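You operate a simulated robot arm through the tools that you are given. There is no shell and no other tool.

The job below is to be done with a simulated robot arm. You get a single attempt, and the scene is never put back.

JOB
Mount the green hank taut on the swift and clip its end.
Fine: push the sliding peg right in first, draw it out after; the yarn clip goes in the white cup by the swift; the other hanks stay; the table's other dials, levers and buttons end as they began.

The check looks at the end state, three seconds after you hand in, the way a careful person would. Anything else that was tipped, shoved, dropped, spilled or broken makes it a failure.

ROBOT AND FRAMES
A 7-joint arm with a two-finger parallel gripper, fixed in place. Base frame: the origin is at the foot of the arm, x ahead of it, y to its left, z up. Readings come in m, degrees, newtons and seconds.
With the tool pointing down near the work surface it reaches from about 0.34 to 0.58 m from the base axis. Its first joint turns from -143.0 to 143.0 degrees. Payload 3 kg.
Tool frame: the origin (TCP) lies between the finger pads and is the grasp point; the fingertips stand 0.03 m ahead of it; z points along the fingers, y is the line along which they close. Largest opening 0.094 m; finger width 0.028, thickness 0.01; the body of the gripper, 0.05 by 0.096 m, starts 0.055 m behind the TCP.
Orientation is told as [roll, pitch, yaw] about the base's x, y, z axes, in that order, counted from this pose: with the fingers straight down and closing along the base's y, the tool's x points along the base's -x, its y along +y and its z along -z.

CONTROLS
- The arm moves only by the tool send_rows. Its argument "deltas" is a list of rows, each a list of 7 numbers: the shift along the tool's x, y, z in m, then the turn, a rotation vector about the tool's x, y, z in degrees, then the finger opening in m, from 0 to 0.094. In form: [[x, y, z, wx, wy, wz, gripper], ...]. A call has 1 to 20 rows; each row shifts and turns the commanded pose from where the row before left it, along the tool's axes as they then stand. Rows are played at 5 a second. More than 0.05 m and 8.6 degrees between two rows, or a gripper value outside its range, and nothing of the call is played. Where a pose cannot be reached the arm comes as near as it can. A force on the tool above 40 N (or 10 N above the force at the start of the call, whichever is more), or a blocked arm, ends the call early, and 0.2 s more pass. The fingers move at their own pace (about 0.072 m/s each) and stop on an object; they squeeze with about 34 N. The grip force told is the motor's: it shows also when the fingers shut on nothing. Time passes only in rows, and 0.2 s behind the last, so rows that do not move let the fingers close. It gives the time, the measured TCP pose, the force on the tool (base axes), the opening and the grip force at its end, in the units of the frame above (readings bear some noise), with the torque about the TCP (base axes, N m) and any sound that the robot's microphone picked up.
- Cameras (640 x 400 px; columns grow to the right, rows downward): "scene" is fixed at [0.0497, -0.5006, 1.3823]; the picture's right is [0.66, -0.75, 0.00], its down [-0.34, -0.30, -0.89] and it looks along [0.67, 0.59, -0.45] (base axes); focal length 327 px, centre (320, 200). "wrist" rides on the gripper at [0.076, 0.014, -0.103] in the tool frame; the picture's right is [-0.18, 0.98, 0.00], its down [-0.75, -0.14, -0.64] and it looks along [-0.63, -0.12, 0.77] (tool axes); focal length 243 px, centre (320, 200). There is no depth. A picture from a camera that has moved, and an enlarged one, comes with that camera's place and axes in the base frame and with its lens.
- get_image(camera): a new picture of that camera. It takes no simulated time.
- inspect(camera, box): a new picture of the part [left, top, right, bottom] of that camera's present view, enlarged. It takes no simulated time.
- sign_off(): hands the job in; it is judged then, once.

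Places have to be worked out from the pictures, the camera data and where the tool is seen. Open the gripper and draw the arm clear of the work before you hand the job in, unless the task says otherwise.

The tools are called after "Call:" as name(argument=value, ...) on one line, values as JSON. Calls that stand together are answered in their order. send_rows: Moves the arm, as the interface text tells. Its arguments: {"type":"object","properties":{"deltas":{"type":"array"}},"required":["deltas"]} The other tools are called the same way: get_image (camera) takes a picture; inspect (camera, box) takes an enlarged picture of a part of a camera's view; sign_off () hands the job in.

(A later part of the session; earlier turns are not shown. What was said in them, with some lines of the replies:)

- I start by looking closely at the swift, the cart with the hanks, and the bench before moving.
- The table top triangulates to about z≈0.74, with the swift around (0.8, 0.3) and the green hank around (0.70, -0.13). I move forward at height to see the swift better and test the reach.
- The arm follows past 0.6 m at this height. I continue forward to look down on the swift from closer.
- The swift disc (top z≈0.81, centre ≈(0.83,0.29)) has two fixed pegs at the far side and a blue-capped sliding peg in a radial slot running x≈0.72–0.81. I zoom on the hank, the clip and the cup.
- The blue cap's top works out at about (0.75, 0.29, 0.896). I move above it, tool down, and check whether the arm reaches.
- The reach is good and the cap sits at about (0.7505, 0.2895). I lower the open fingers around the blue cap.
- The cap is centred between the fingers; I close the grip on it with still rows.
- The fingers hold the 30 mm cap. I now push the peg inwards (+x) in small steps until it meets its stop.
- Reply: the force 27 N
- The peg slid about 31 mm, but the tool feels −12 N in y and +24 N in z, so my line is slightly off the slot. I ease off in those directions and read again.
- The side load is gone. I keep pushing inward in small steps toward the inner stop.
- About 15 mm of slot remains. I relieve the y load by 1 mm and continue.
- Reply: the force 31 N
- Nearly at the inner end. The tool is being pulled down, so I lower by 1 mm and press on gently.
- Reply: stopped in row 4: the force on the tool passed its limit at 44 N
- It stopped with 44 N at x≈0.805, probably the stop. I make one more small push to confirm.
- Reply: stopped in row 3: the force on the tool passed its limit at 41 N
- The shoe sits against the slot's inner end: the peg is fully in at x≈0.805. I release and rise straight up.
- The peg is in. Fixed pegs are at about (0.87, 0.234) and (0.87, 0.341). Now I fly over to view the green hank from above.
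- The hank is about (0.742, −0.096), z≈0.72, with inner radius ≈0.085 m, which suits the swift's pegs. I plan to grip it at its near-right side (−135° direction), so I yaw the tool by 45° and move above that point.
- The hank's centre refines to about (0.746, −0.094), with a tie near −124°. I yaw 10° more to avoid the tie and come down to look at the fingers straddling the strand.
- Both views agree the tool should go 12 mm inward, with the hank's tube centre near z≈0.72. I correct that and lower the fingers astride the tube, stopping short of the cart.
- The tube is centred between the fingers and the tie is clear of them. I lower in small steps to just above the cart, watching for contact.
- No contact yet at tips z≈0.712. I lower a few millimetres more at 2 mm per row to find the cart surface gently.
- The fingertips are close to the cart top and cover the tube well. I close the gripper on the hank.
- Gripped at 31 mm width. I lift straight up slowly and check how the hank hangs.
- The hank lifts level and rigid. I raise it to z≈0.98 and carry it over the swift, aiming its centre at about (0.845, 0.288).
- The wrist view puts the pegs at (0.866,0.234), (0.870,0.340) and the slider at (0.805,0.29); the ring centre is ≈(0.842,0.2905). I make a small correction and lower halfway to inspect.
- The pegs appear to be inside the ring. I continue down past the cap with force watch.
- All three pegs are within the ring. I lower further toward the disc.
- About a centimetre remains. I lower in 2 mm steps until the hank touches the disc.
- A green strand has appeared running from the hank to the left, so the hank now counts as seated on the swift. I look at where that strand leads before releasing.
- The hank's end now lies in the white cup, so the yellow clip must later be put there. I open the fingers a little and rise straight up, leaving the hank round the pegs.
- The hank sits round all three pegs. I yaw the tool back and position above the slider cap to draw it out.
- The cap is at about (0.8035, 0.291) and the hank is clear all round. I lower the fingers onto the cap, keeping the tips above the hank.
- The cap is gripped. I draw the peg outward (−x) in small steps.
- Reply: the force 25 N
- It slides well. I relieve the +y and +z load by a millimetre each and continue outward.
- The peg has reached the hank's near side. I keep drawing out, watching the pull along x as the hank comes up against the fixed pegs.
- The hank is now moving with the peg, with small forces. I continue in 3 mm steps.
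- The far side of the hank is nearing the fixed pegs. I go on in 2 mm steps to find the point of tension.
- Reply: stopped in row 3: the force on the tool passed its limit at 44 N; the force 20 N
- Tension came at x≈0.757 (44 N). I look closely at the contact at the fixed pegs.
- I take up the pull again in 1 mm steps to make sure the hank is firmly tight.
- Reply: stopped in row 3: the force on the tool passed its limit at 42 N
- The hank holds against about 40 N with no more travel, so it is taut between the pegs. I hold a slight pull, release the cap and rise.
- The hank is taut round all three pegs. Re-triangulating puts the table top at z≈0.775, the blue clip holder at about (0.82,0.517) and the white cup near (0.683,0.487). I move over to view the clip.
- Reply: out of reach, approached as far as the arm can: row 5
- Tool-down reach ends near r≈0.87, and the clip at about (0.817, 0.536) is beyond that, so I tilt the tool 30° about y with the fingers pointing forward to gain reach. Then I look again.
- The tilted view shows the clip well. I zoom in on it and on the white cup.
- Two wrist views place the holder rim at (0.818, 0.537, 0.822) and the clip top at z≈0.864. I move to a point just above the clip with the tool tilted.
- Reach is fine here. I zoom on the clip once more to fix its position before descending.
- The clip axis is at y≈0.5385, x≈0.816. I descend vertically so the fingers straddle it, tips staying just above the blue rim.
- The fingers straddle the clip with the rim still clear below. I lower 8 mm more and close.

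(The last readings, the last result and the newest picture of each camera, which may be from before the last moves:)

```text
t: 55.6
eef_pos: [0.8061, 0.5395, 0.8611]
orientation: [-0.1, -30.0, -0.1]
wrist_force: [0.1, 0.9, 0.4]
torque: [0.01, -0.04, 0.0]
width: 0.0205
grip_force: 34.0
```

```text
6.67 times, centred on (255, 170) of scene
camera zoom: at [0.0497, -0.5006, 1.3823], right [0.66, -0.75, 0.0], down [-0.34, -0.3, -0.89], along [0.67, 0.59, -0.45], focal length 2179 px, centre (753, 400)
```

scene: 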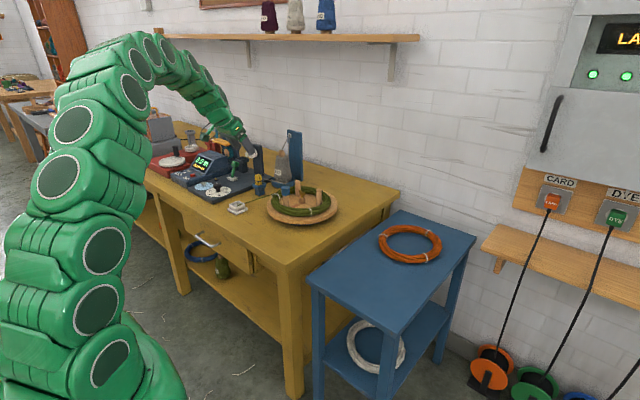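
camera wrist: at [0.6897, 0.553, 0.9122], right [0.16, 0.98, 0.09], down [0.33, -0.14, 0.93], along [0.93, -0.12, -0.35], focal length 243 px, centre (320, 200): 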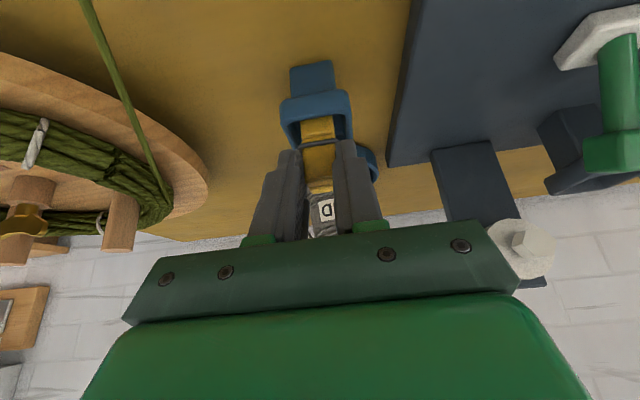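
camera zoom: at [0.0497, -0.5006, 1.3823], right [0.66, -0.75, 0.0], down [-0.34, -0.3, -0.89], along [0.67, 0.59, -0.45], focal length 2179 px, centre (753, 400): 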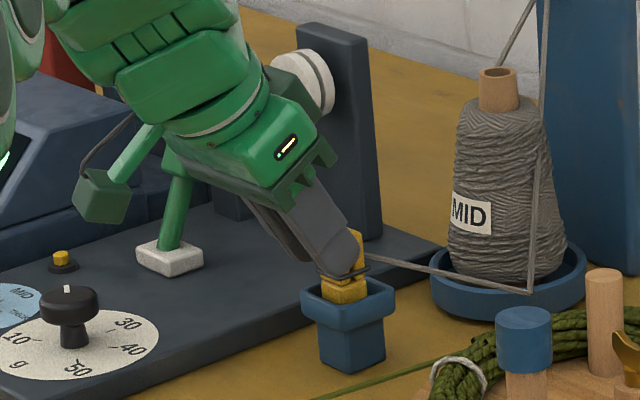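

The clip is gripped at 20.5 mm. I lift it vertically out of the holder.

Call:
send_rows(deltas=[[-0.004, 0, -0.0069, 0, 0, 0, 0.01], [-0.006, 0, -0.0104, 0, 0, 0, 0.01], [-0.006, 0, -0.0104, 0, 0, 0, 0.01], [-0.0075, 0, -0.013, 0, 0, 0, 0.01], [-0.0075, 0, -0.013, 0, 0, 0, 0.01], [-0.0075, 0, -0.013, 0, 0, 0, 0.01], [0, 0, 0, 0, 0, 0, 0.01]])

Call:
inspect(camera="scene", box=[210, 120, 310, 220])

Call:
get_image(camera="wrist")

```text
t: 57.2
eef_pos: [0.8052, 0.5388, 0.9366]
orientation: [-0.2, -29.9, -0.2]
wrist_force: [0.7, 0.8, -0.1]
torque: [-0.01, -0.01, 0.03]
width: 0.0205
grip_force: 33.9
```

```text
4.00 times, centred on (260, 170) of scene
camera zoom: at [0.0497, -0.5006, 1.3823], right [0.66, -0.75, 0.0], down [-0.34, -0.3, -0.89], along [0.67, 0.59, -0.45], focal length 1307 px, centre (560, 320)
```

zoom: 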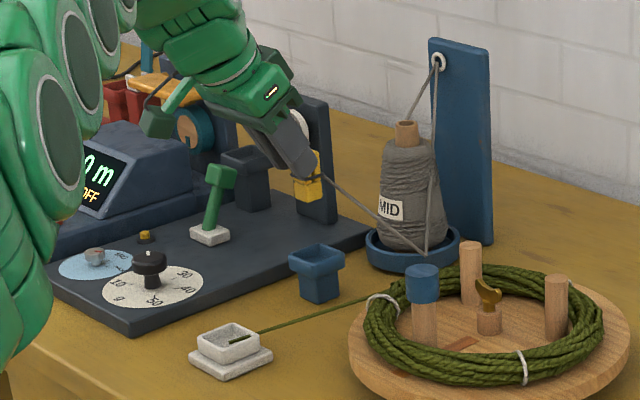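

```text
taken
camera wrist: at [0.6885, 0.552, 0.9881], right [0.16, 0.98, 0.09], down [0.33, -0.14, 0.93], along [0.93, -0.12, -0.35], focal length 243 px, centre (320, 200)
```

wrist: 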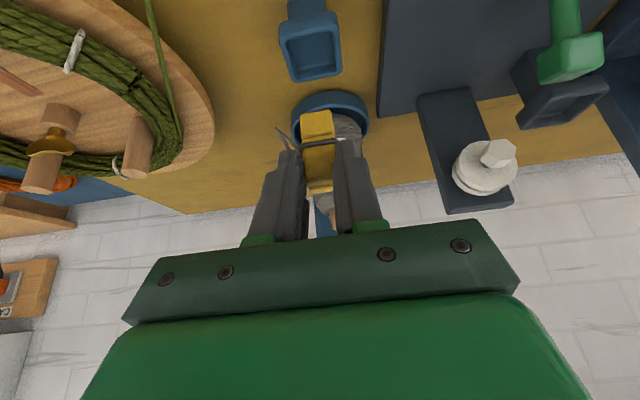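

The clip is out, about 55 mm long, its foot roughly 0.055 m below the TCP. I draw back to bring the white cup into the wrist view.

Call:
send_rows(deltas=[[0.0283, -0.0078, -0.021, 0, 0, 0, 0.01], [0.0283, -0.0078, -0.021, 0, 0, 0, 0.01], [0.0283, -0.0078, -0.021, 0, 0, 0, 0.01], [0.0283, -0.0078, -0.021, 0, 0, 0, 0.01], [0.0283, -0.0078, -0.021, 0, 0, 0, 0.01], [0, 0, 0, 0, 0, 0, 0.01]])

Call:
get_image(camera="wrist")

Call:
get_image(camera="scene")

Call:
inspect(camera="wrist", box=[220, 30, 420, 200])

```text
t: 58.6
eef_pos: [0.6294, 0.501, 0.9605]
orientation: [-0.2, -30.0, -0.1]
wrist_force: [-0.1, 0.1, -0.6]
torque: [0.03, 0.01, -0.01]
width: 0.0205
grip_force: 33.8
```

```text
taken
camera wrist: at [0.512, 0.5136, 1.0123], right [0.16, 0.98, 0.09], down [0.33, -0.14, 0.93], along [0.93, -0.12, -0.35], focal length 243 px, centre (320, 200)
```

wrist: 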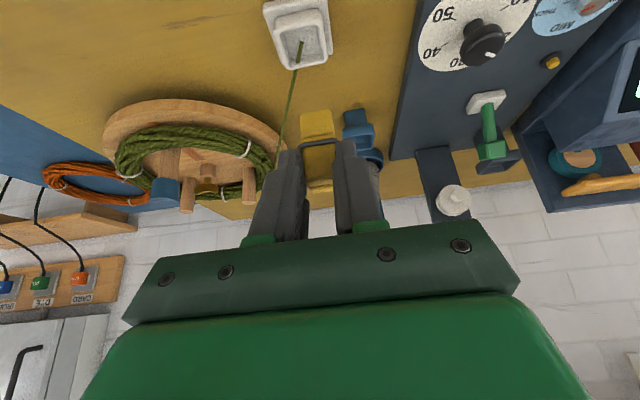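

```text
taken
```

scene: 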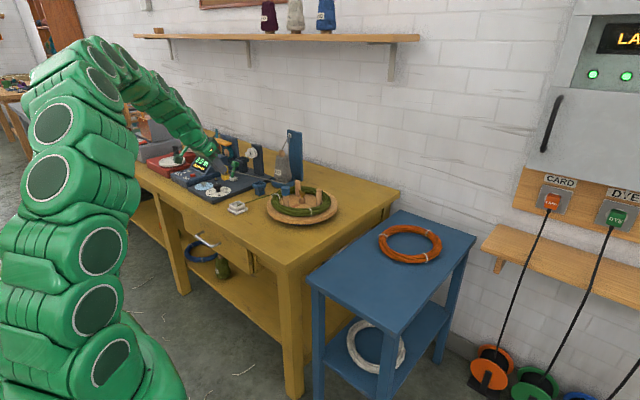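

```text
2.35 times, centred on (320, 115) of wrist
camera zoom: at [0.512, 0.5136, 1.0123], right [0.16, 0.98, 0.09], down [0.33, -0.14, 0.93], along [0.93, -0.12, -0.35], focal length 571 px, centre (320, 400)
```

zoom: 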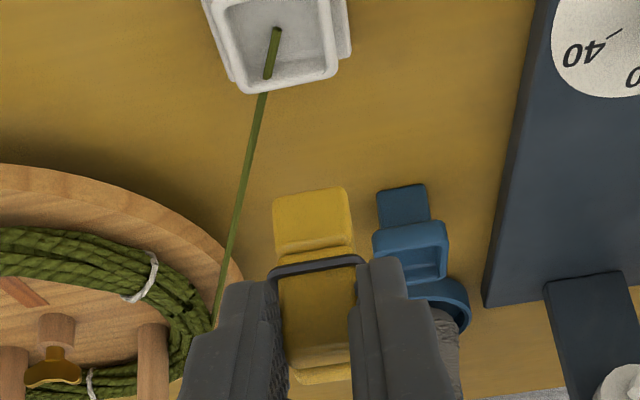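

The cup is visible at the top of the view; I zoom in to measure it.

Call:
inspect(camera="wrist", box=[240, 0, 360, 80])

Call:
inspect(camera="scene", box=[215, 190, 265, 220])

```text
5.00 times, centred on (300, 40) of wrist
camera zoom: at [0.512, 0.5136, 1.0123], right [0.16, 0.98, 0.09], down [0.33, -0.14, 0.93], along [0.93, -0.12, -0.35], focal length 1213 px, centre (420, 1000)
```

zoom: 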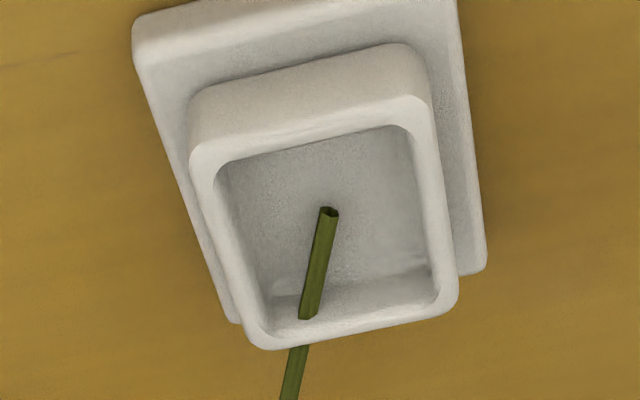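

```text
12.80 times, centred on (240, 205) of scene
camera zoom: at [0.0497, -0.5006, 1.3823], right [0.66, -0.75, 0.0], down [-0.34, -0.3, -0.89], along [0.67, 0.59, -0.45], focal length 4183 px, centre (1344, 136)
```

zoom: 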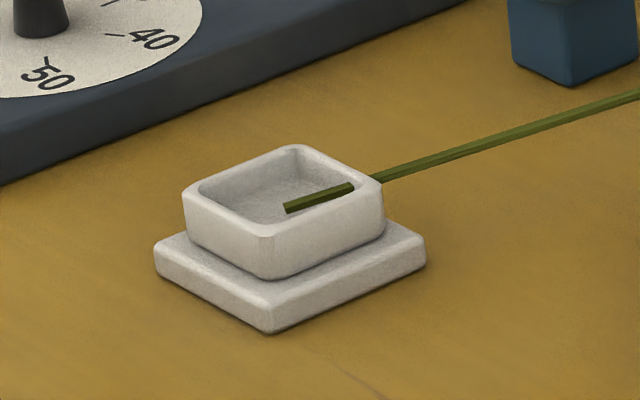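

The cup's rim centre is about (0.682, 0.490, 0.782) with a 38 mm opening aligned to the axes; the clip's foot is about 50 mm below the TCP. I bring the clip above the cup, foot still ~4 cm clear.

Call:
send_rows(deltas=[[0.0026, -0.00275, 0.0245, 0, 0, 0, 0.01], [0.0026, -0.00275, 0.0245, 0, 0, 0, 0.01], [0.0026, -0.00275, 0.0245, 0, 0, 0, 0.01], [0.0026, -0.00275, 0.0245, 0, 0, 0, 0.01], [0, 0, 0, 0, 0, 0, 0.01]])

Call:
inspect(camera="wrist", box=[220, 30, 420, 200])

Call:
inspect(camera="scene", box=[200, 160, 290, 225])

```text
t: 59.8
eef_pos: [0.6706, 0.4903, 0.8699]
orientation: [-0.1, -30.0, 0.0]
wrist_force: [0.9, -0.5, 0.0]
torque: [-0.01, -0.01, -0.02]
width: 0.0206
grip_force: 33.5
```

```text
2.35 times, centred on (320, 115) of wrist
camera zoom: at [0.5534, 0.5036, 0.921], right [0.16, 0.98, 0.09], down [0.33, -0.14, 0.93], along [0.93, -0.12, -0.35], focal length 571 px, centre (320, 400)
```

zoom: 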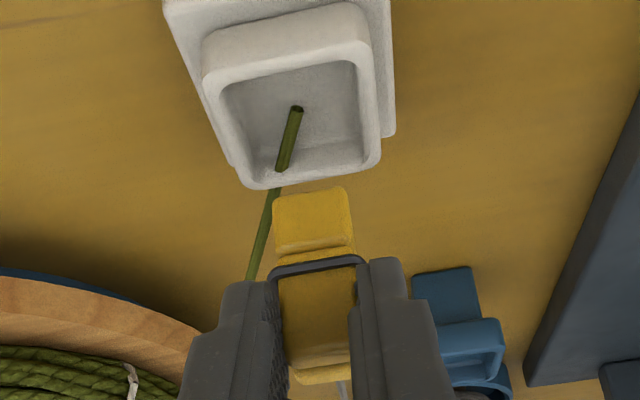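

```text
6.15 times, centred on (245, 192) of scene
camera zoom: at [0.0497, -0.5006, 1.3823], right [0.66, -0.75, 0.0], down [-0.34, -0.3, -0.89], along [0.67, 0.59, -0.45], focal length 2011 px, centre (782, 246)
```

zoom: 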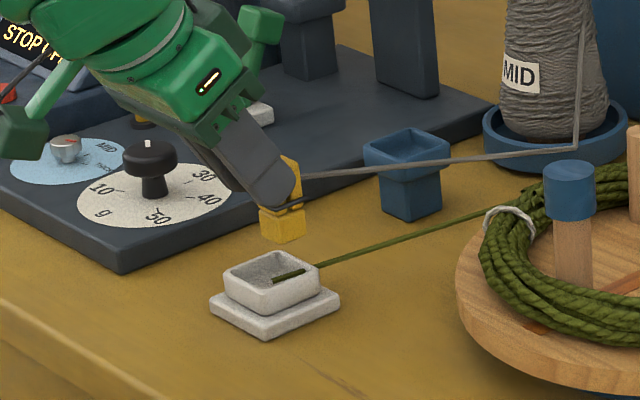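

The clip hangs upright over the cup; the scene view hints the foot is several mm too far forward. I shift back 5 mm and lower to just above the rim to compare foot and opening directly.

Call:
send_rows(deltas=[[0.0043, 0, -0.0025, 0, 0, 0, 0.01], [0.0055, 0, 0.0095, 0, 0, 0, 0.01], [0.0055, 0, 0.0095, 0, 0, 0, 0.01], [0, 0, 0, 0, 0, 0, 0.01]])

Call:
inspect(camera="wrist", box=[240, 30, 400, 180])

Call:
inspect(camera="scene", box=[210, 170, 270, 220])

```text
t: 60.8
eef_pos: [0.6674, 0.4898, 0.849]
orientation: [0.1, -30.2, -0.1]
wrist_force: [-1.3, 1.2, 31.5]
torque: [0.06, -0.95, -0.01]
width: 0.0206
grip_force: 33.8
```

```text
2.67 times, centred on (320, 105) of wrist
camera zoom: at [0.55, 0.5031, 0.8996], right [0.16, 0.98, 0.09], down [0.33, -0.14, 0.93], along [0.93, -0.12, -0.35], focal length 647 px, centre (320, 453)
```

zoom: 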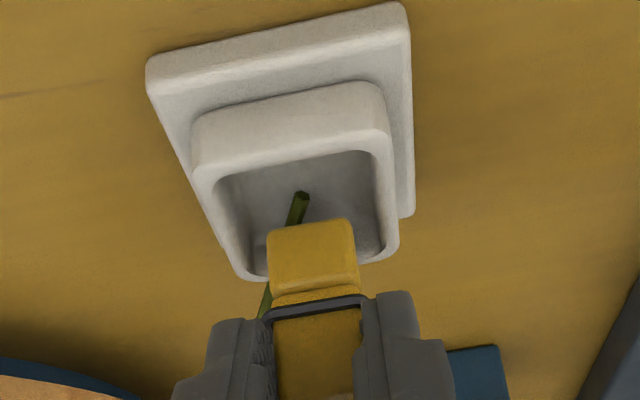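

```text
8.00 times, centred on (240, 195) of scene
camera zoom: at [0.0497, -0.5006, 1.3823], right [0.66, -0.75, 0.0], down [-0.34, -0.3, -0.89], along [0.67, 0.59, -0.45], focal length 2614 px, centre (960, 240)
```

zoom: 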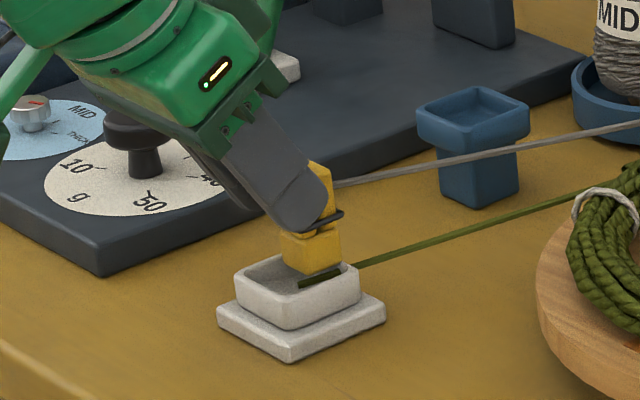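

31 N upward: the foot is resting on the cup's far rim (so the rim is near z≈0.80). I raise 8 mm at once, shift back 12.5 mm, and look again.

Call:
send_rows(deltas=[[-0.004, 0, -0.0069, 0, 0, 0, 0.01], [0.0108, -0.0008, -0.00625, 0, 0, 0, 0.01], [0, 0, 0, 0, 0, 0, 0.01]])

Call:
inspect(camera="wrist", box=[240, 30, 400, 180])

Call:
inspect(camera="scene", box=[210, 170, 270, 220])

```text
t: 61.6
eef_pos: [0.6551, 0.4875, 0.8548]
orientation: [-0.2, -29.9, 0.0]
wrist_force: [-0.4, -1.0, -0.1]
torque: [0.01, -0.02, 0.01]
width: 0.0207
grip_force: 34.0
```

```text
2.67 times, centred on (320, 105) of wrist
camera zoom: at [0.5375, 0.5013, 0.904], right [0.16, 0.98, 0.09], down [0.33, -0.14, 0.93], along [0.93, -0.12, -0.35], focal length 647 px, centre (320, 453)
```

zoom: 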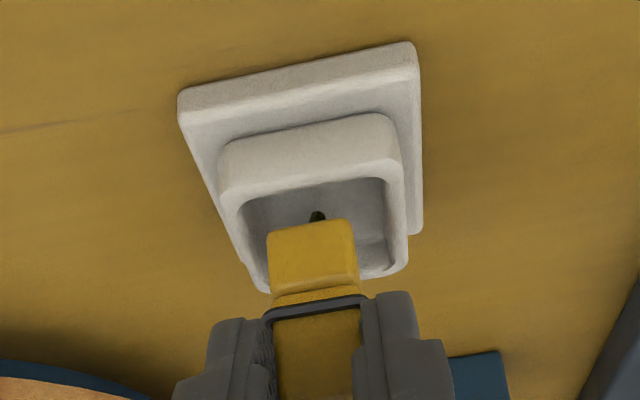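

```text
8.00 times, centred on (240, 195) of scene
camera zoom: at [0.0497, -0.5006, 1.3823], right [0.66, -0.75, 0.0], down [-0.34, -0.3, -0.89], along [0.67, 0.59, -0.45], focal length 2614 px, centre (960, 240)
```

zoom: 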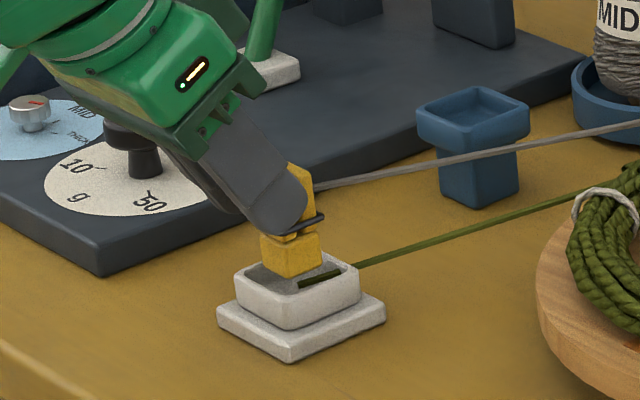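

The cup has not moved, and the foot is now near the middle of the opening. I make a small (+4, +1.5 mm) correction and lower 10 mm slowly with force watch.

Call:
send_rows(deltas=[[-0.0035, 0.0015, 0.002, 0, 0, 0, 0.01], [0.002, 0, 0.0035, 0, 0, 0, 0.01], [0.0015, 0, 0.0026, 0, 0, 0, 0.01], [0.0015, 0, 0.0026, 0, 0, 0, 0.01], [0, 0, 0, 0, 0, 0, 0.01]])

Call:
inspect(camera="wrist", box=[240, 30, 400, 180])

Call:
inspect(camera="scene", box=[210, 170, 270, 220])

```text
t: 62.8
eef_pos: [0.6581, 0.4899, 0.8454]
orientation: [-0.1, -30.0, -0.1]
wrist_force: [-0.1, 0.8, -0.2]
torque: [-0.01, 0.0, 0.01]
width: 0.0204
grip_force: 33.9
```

```text
2.67 times, centred on (320, 105) of wrist
camera zoom: at [0.5403, 0.5032, 0.8946], right [0.16, 0.98, 0.09], down [0.33, -0.14, 0.93], along [0.93, -0.12, -0.35], focal length 647 px, centre (320, 453)
```

zoom: 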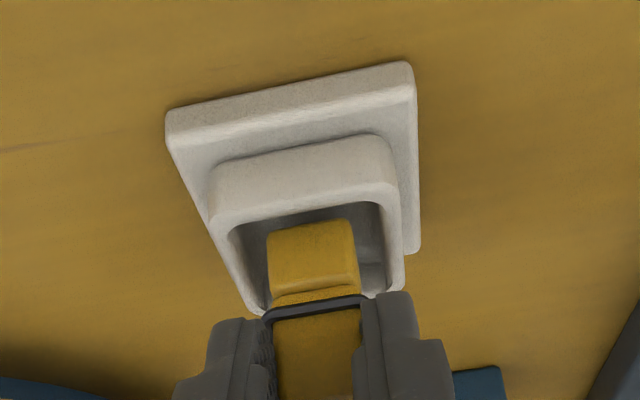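

```text
8.00 times, centred on (240, 195) of scene
camera zoom: at [0.0497, -0.5006, 1.3823], right [0.66, -0.75, 0.0], down [-0.34, -0.3, -0.89], along [0.67, 0.59, -0.45], focal length 2614 px, centre (960, 240)
```

zoom: 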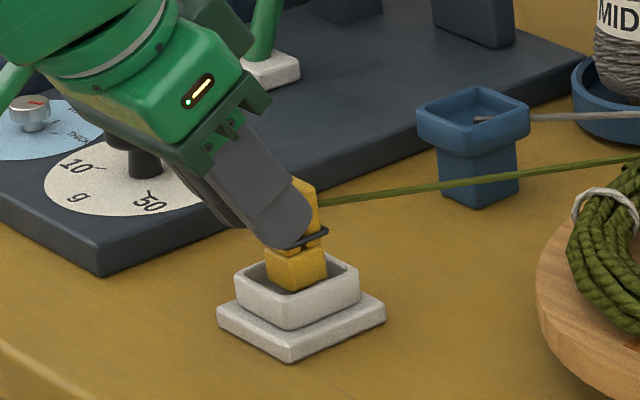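

The green end has passed onto the clip, and the clip's foot is inside the cup. I lower the last few millimetres until it rests on the cup floor.

Call:
send_rows(deltas=[[0.001, 0, 0.0017, 0, 0, 0, 0.01], [0.001, 0, 0.0017, 0, 0, 0, 0.01], [0.001, 0, 0.0017, 0, 0, 0, 0.01], [0, 0, 0, 0, 0, 0, 0.01]])

Call:
inspect(camera="wrist", box=[240, 30, 400, 180])

Call:
inspect(camera="scene", box=[210, 170, 270, 220])

```text
t: 63.8
eef_pos: [0.6589, 0.4895, 0.8377]
orientation: [-0.1, -30.1, -0.1]
wrist_force: [0.2, -0.2, -0.1]
torque: [0.0, 0.02, 0.0]
width: 0.0204
grip_force: 33.3
```

```text
2.67 times, centred on (320, 105) of wrist
camera zoom: at [0.5411, 0.5034, 0.8889], right [0.16, 0.98, 0.09], down [0.33, -0.14, 0.93], along [0.93, -0.12, -0.35], focal length 647 px, centre (320, 453)
```

zoom: 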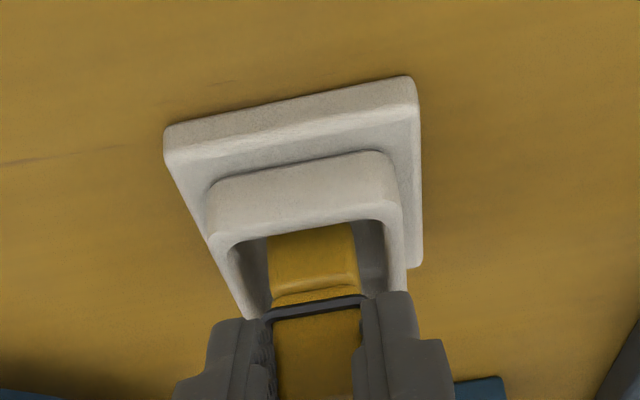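

```text
8.00 times, centred on (240, 195) of scene
camera zoom: at [0.0497, -0.5006, 1.3823], right [0.66, -0.75, 0.0], down [-0.34, -0.3, -0.89], along [0.67, 0.59, -0.45], focal length 2614 px, centre (960, 240)
```

zoom: 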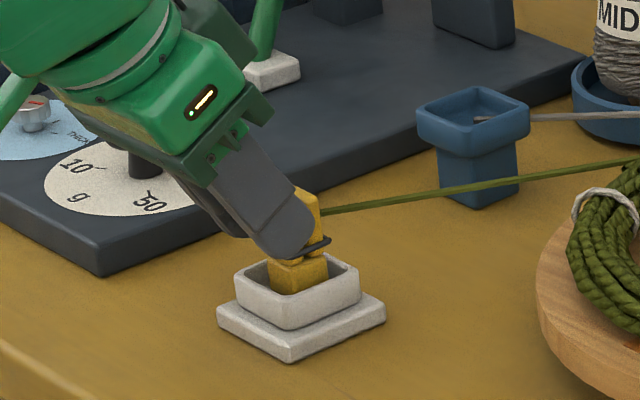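

Still no contact. I lower further in 1.5–2 mm steps until the foot touches the floor of the cup.

Call:
send_rows(deltas=[[0.001, 0, 0.0017, 0, 0, 0, 0.01], [0.00075, 0, 0.0013, 0, 0, 0, 0.01], [0.00075, 0, 0.0013, 0, 0, 0, 0.01], [0, 0, 0, 0, 0, 0, 0.01]])

Call:
inspect(camera="scene", box=[210, 170, 270, 220])

```text
t: 64.8
eef_pos: [0.6578, 0.4901, 0.8339]
orientation: [0.0, -30.0, -0.1]
wrist_force: [4.9, 3.5, 32.0]
torque: [0.13, -0.81, 0.04]
width: 0.0205
grip_force: 33.6
```

```text
8.00 times, centred on (240, 195) of scene
camera zoom: at [0.0497, -0.5006, 1.3823], right [0.66, -0.75, 0.0], down [-0.34, -0.3, -0.89], along [0.67, 0.59, -0.45], focal length 2614 px, centre (960, 240)
```

zoom: 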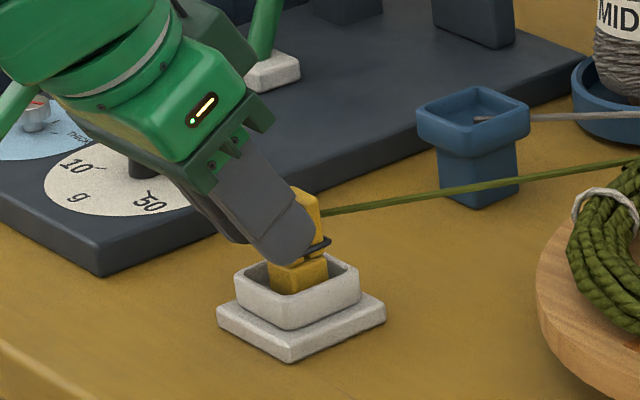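

32 N at about 18 mm ahead of the TCP matches the clip's foot on the cup floor. I relieve 1 mm, open just enough to free the clip, and check.

Call:
send_rows(deltas=[[-0.0004, 0, -0.0007, 0, 0, 0, 0.01], [0, 0, 0, 0, 0, 0, 0.022], [0, 0, 0, 0, 0, 0, 0.026], [0, 0, 0, 0, 0, 0, 0.03], [0, 0, 0, 0, 0, 0, 0.03]])

Call:
inspect(camera="scene", box=[210, 170, 270, 220])

Call:
inspect(camera="wrist", box=[220, 50, 420, 240])

```text
t: 66.0
eef_pos: [0.6569, 0.4897, 0.8355]
orientation: [-0.1, -30.0, 0.0]
wrist_force: [0.1, -0.5, -0.1]
torque: [0.03, 0.0, 0.01]
width: 0.0301
grip_force: 0.0
```

```text
8.00 times, centred on (240, 195) of scene
camera zoom: at [0.0497, -0.5006, 1.3823], right [0.66, -0.75, 0.0], down [-0.34, -0.3, -0.89], along [0.67, 0.59, -0.45], focal length 2614 px, centre (960, 240)
```

zoom: 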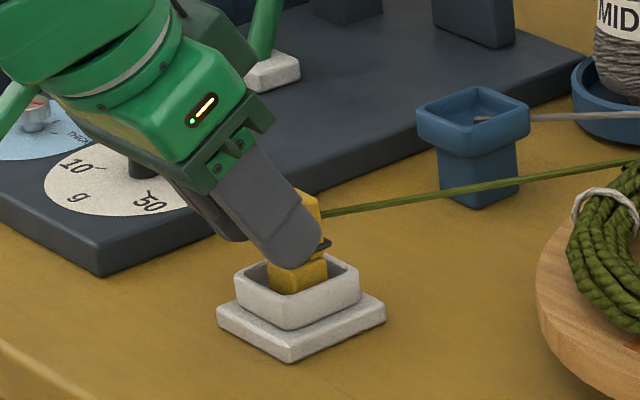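

```text
2.11 times, centred on (320, 145) of wrist
camera zoom: at [0.5408, 0.5032, 0.8855], right [0.16, 0.98, 0.09], down [0.33, -0.14, 0.93], along [0.93, -0.12, -0.35], focal length 511 px, centre (320, 316)
```

zoom: 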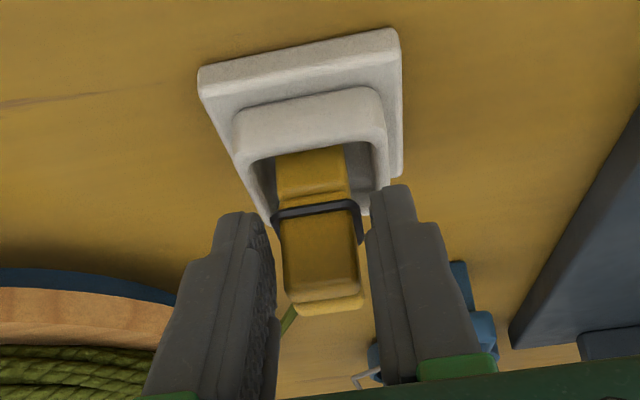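

The clip stands free and upright in the cup. I withdraw straight back along the tool axis.

Call:
send_rows(deltas=[[0, 0, -0.01, 0, 0, 0, 0.032], [0, 0, -0.015, 0, 0, 0, 0.036], [0, 0, -0.02, 0, 0, 0, 0.04], [0, 0, -0.03, 0, 0, 0, 0.05], [0, 0, -0.03, 0, 0, 0, 0.06], [0, 0, -0.04, 0, 0, 0, 0.06], [0, 0, 0, 0, 0, 0, 0.06]])

Call:
inspect(camera="scene", box=[210, 150, 350, 230])

Call:
get_image(camera="wrist")

Call:
inspect(camera="scene", box=[210, 170, 270, 220])

```text
t: 67.6
eef_pos: [0.584, 0.4918, 0.9604]
orientation: [-0.1, -30.0, -0.1]
wrist_force: [-0.2, -0.2, -0.5]
torque: [0.01, 0.02, 0.02]
width: 0.0599
grip_force: 0.1
```

```text
4.57 times, centred on (280, 190) of scene
camera zoom: at [0.0497, -0.5006, 1.3823], right [0.66, -0.75, 0.0], down [-0.34, -0.3, -0.89], along [0.67, 0.59, -0.45], focal length 1494 px, centre (503, 246)
```

zoom: 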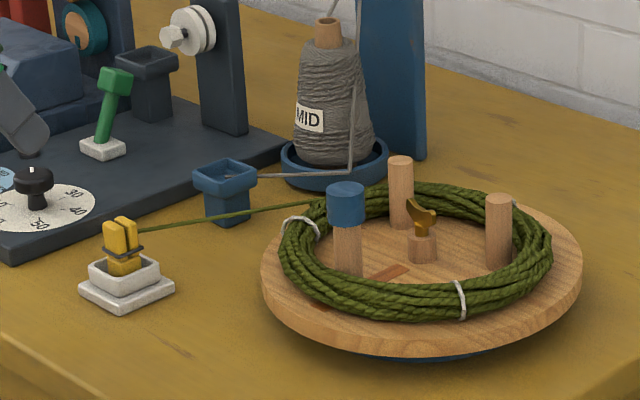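

```text
taken
camera wrist: at [0.467, 0.5048, 1.0108], right [0.16, 0.98, 0.09], down [0.33, -0.14, 0.93], along [0.93, -0.12, -0.35], focal length 243 px, centre (320, 200)
```

wrist: 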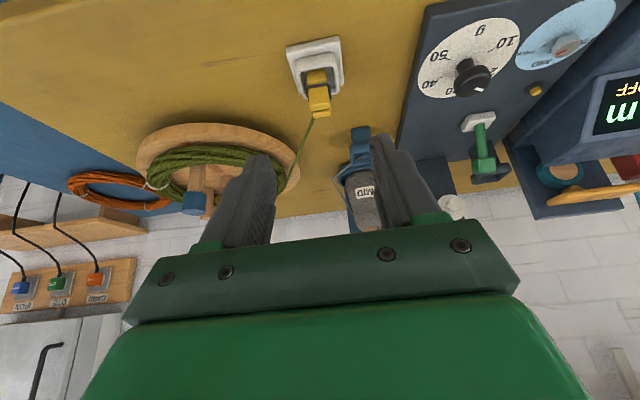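

```text
8.00 times, centred on (240, 195) of scene
camera zoom: at [0.0497, -0.5006, 1.3823], right [0.66, -0.75, 0.0], down [-0.34, -0.3, -0.89], along [0.67, 0.59, -0.45], focal length 2614 px, centre (960, 240)
```

zoom: 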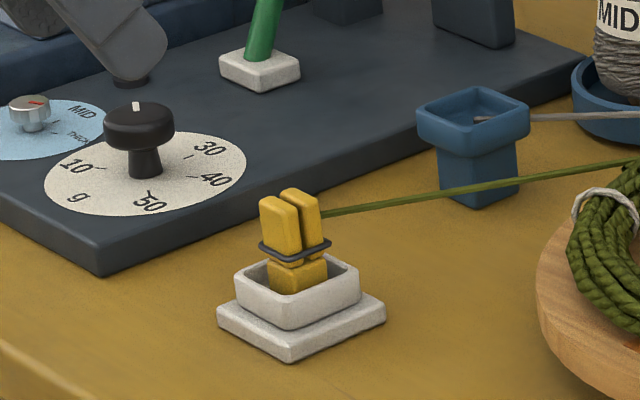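

Everything looks right: clip in the white cup holding the green end. I rise, bring the tool level again and take a look down at the swift to verify tautness.

Call:
send_rows(deltas=[[-0.02, 0, -0.0346, 0, 0, 0, 0.08], [-0.02, 0, -0.0346, 0, 0, 0, 0.08], [0, 0, 0, 0, 7.5, 0, 0.08], [0, 0, 0, 0, 7.5, 0, 0.08], [0, 0, 0, 0, 7.5, 0, 0.08], [0, 0, 0, 0, 7.5, 0, 0.08], [-0.02, -0.04, 0, 0, 0, 0, 0.094], [-0.02, -0.04, 0, 0, 0, 0, 0.094], [-0.02, -0.04, 0, 0, 0, 0, 0.094], [-0.02, -0.04, 0, 0, 0, 0, 0.094], [-0.02, -0.04, 0, 0, 0, 0, 0.094], [0, 0, 0, 0, 0, 0, 0.094]])

Call:
get_image(camera="wrist")

Call:
inspect(camera="wrist", box=[230, 40, 430, 220])

Call:
get_image(camera="scene")

```text
t: 70.2
eef_pos: [0.6856, 0.2885, 1.0443]
orientation: [0.0, 0.0, 0.0]
wrist_force: [0.1, -0.2, -0.5]
torque: [-0.04, 0.01, -0.01]
width: 0.0943
grip_force: 0.0
```

```text
taken
camera wrist: at [0.6108, 0.3016, 1.1459], right [0.19, 0.98, 0.0], down [0.75, -0.14, 0.64], along [0.63, -0.12, -0.77], focal length 243 px, centre (320, 200)
```

wrist: 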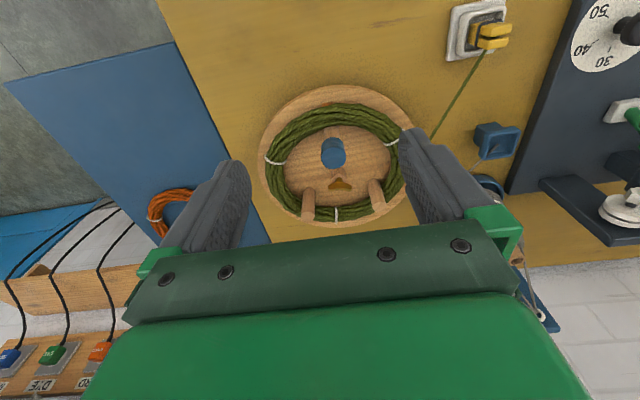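

```text
2.22 times, centred on (330, 130) of wrist
camera zoom: at [0.6108, 0.3016, 1.1459], right [0.19, 0.98, 0.0], down [0.75, -0.14, 0.64], along [0.63, -0.12, -0.77], focal length 539 px, centre (298, 356)
```

zoom: 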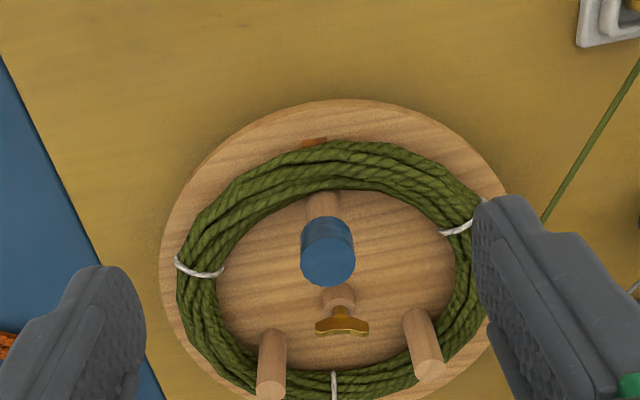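

```text
taken
```

scene: 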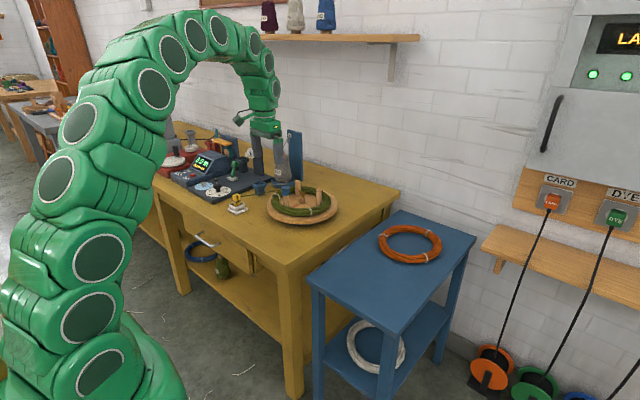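

The slider remains at x≈0.756 with the hank tight on all three pegs, the clip is in the white cup, and the other items look unchanged. I withdraw the arm to its starting area and look once more.

Call:
send_rows(deltas=[[0.03, 0, -0.015, 0, 0, 0, 0.094], [0.04, 0, -0.015, 0, 0, 0, 0.094], [0.04, -0.005, -0.015, 0, 0, 0, 0.094], [0.04, -0.005, -0.015, 0, 0, 0, 0.094], [0.04, -0.005, -0.01, 0, 0, 0, 0.094], [0.04, -0.005, -0.005, 0, 0, 0, 0.094], [0, 0, 0, 0, 0, 0, 0.094], [0, 0, 0, 0, 0, 0, 0.094]])

Call:
inspect(camera="scene", box=[150, 120, 350, 230])

Call:
get_image(camera="wrist")

```text
t: 72.0
eef_pos: [0.4542, 0.2687, 1.1168]
orientation: [-0.1, 0.0, -0.1]
wrist_force: [-0.3, -1.0, -0.3]
torque: [-0.04, -0.02, -0.01]
width: 0.0941
grip_force: 0.1
```

```text
3.20 times, centred on (250, 175) of scene
camera zoom: at [0.0497, -0.5006, 1.3823], right [0.66, -0.75, 0.0], down [-0.34, -0.3, -0.89], along [0.67, 0.59, -0.45], focal length 1046 px, centre (544, 280)
```

zoom: 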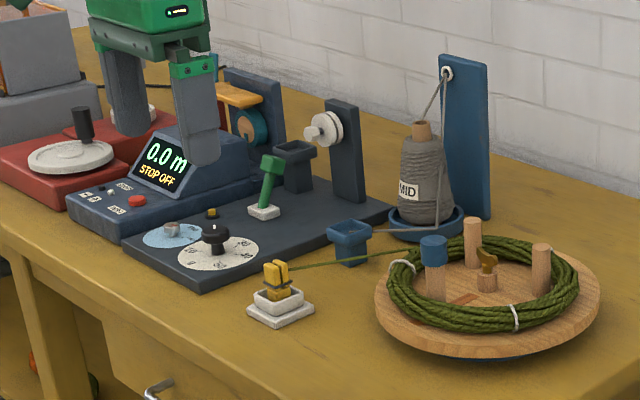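

```text
taken
camera wrist: at [0.3785, 0.2824, 1.22], right [0.19, 0.98, 0.0], down [0.75, -0.14, 0.64], along [0.63, -0.12, -0.77], focal length 243 px, centre (320, 200)
```

wrist: 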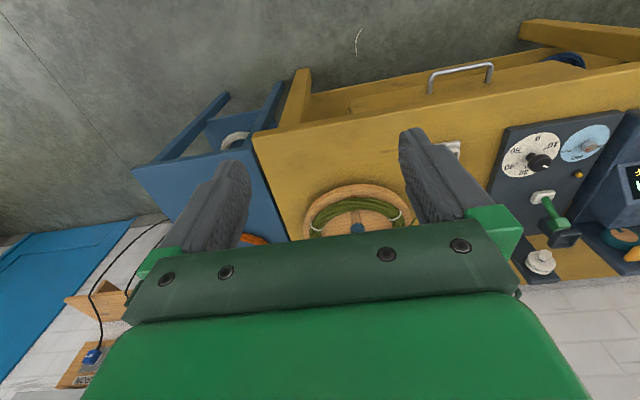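

The hank is mounted taut, its end is clipped with the clip standing in the white cup. The dials, levers, buttons and other hanks are as they were, and the arm is clear with the gripper open. I hand in.

Call:
sign_off()

```text
The job is handed in.
```

I mounted the green hank taut on the swift, clipped its end and handed the job in. I don't have the check's verdict.

- **Sliding peg:** I pushed it to its inner stop, set the hank round all three pegs, then drew the peg back out. The hank stopped it at about x = 0.757 m. It held against more than 40 N on two pulls and stayed put after I let go.
- **Yarn clip:** the yellow clip now stands upright in the white cup holding the green end. I took it from the blue holder, where it held the grey cone yarn. That yarn's end now lies in the blue holder.
- **Contact on the way:** when I first lowered the clip, its foot pressed on the cup's rim with about 31 N. I raised it at once and re-aimed. The pictures show the cup in the same place.
- **Rest of the scene:** in the last pictures the orange hank and the dials, levers and buttons look as they did at the start. The arm is back near its starting pose with the gripper open.
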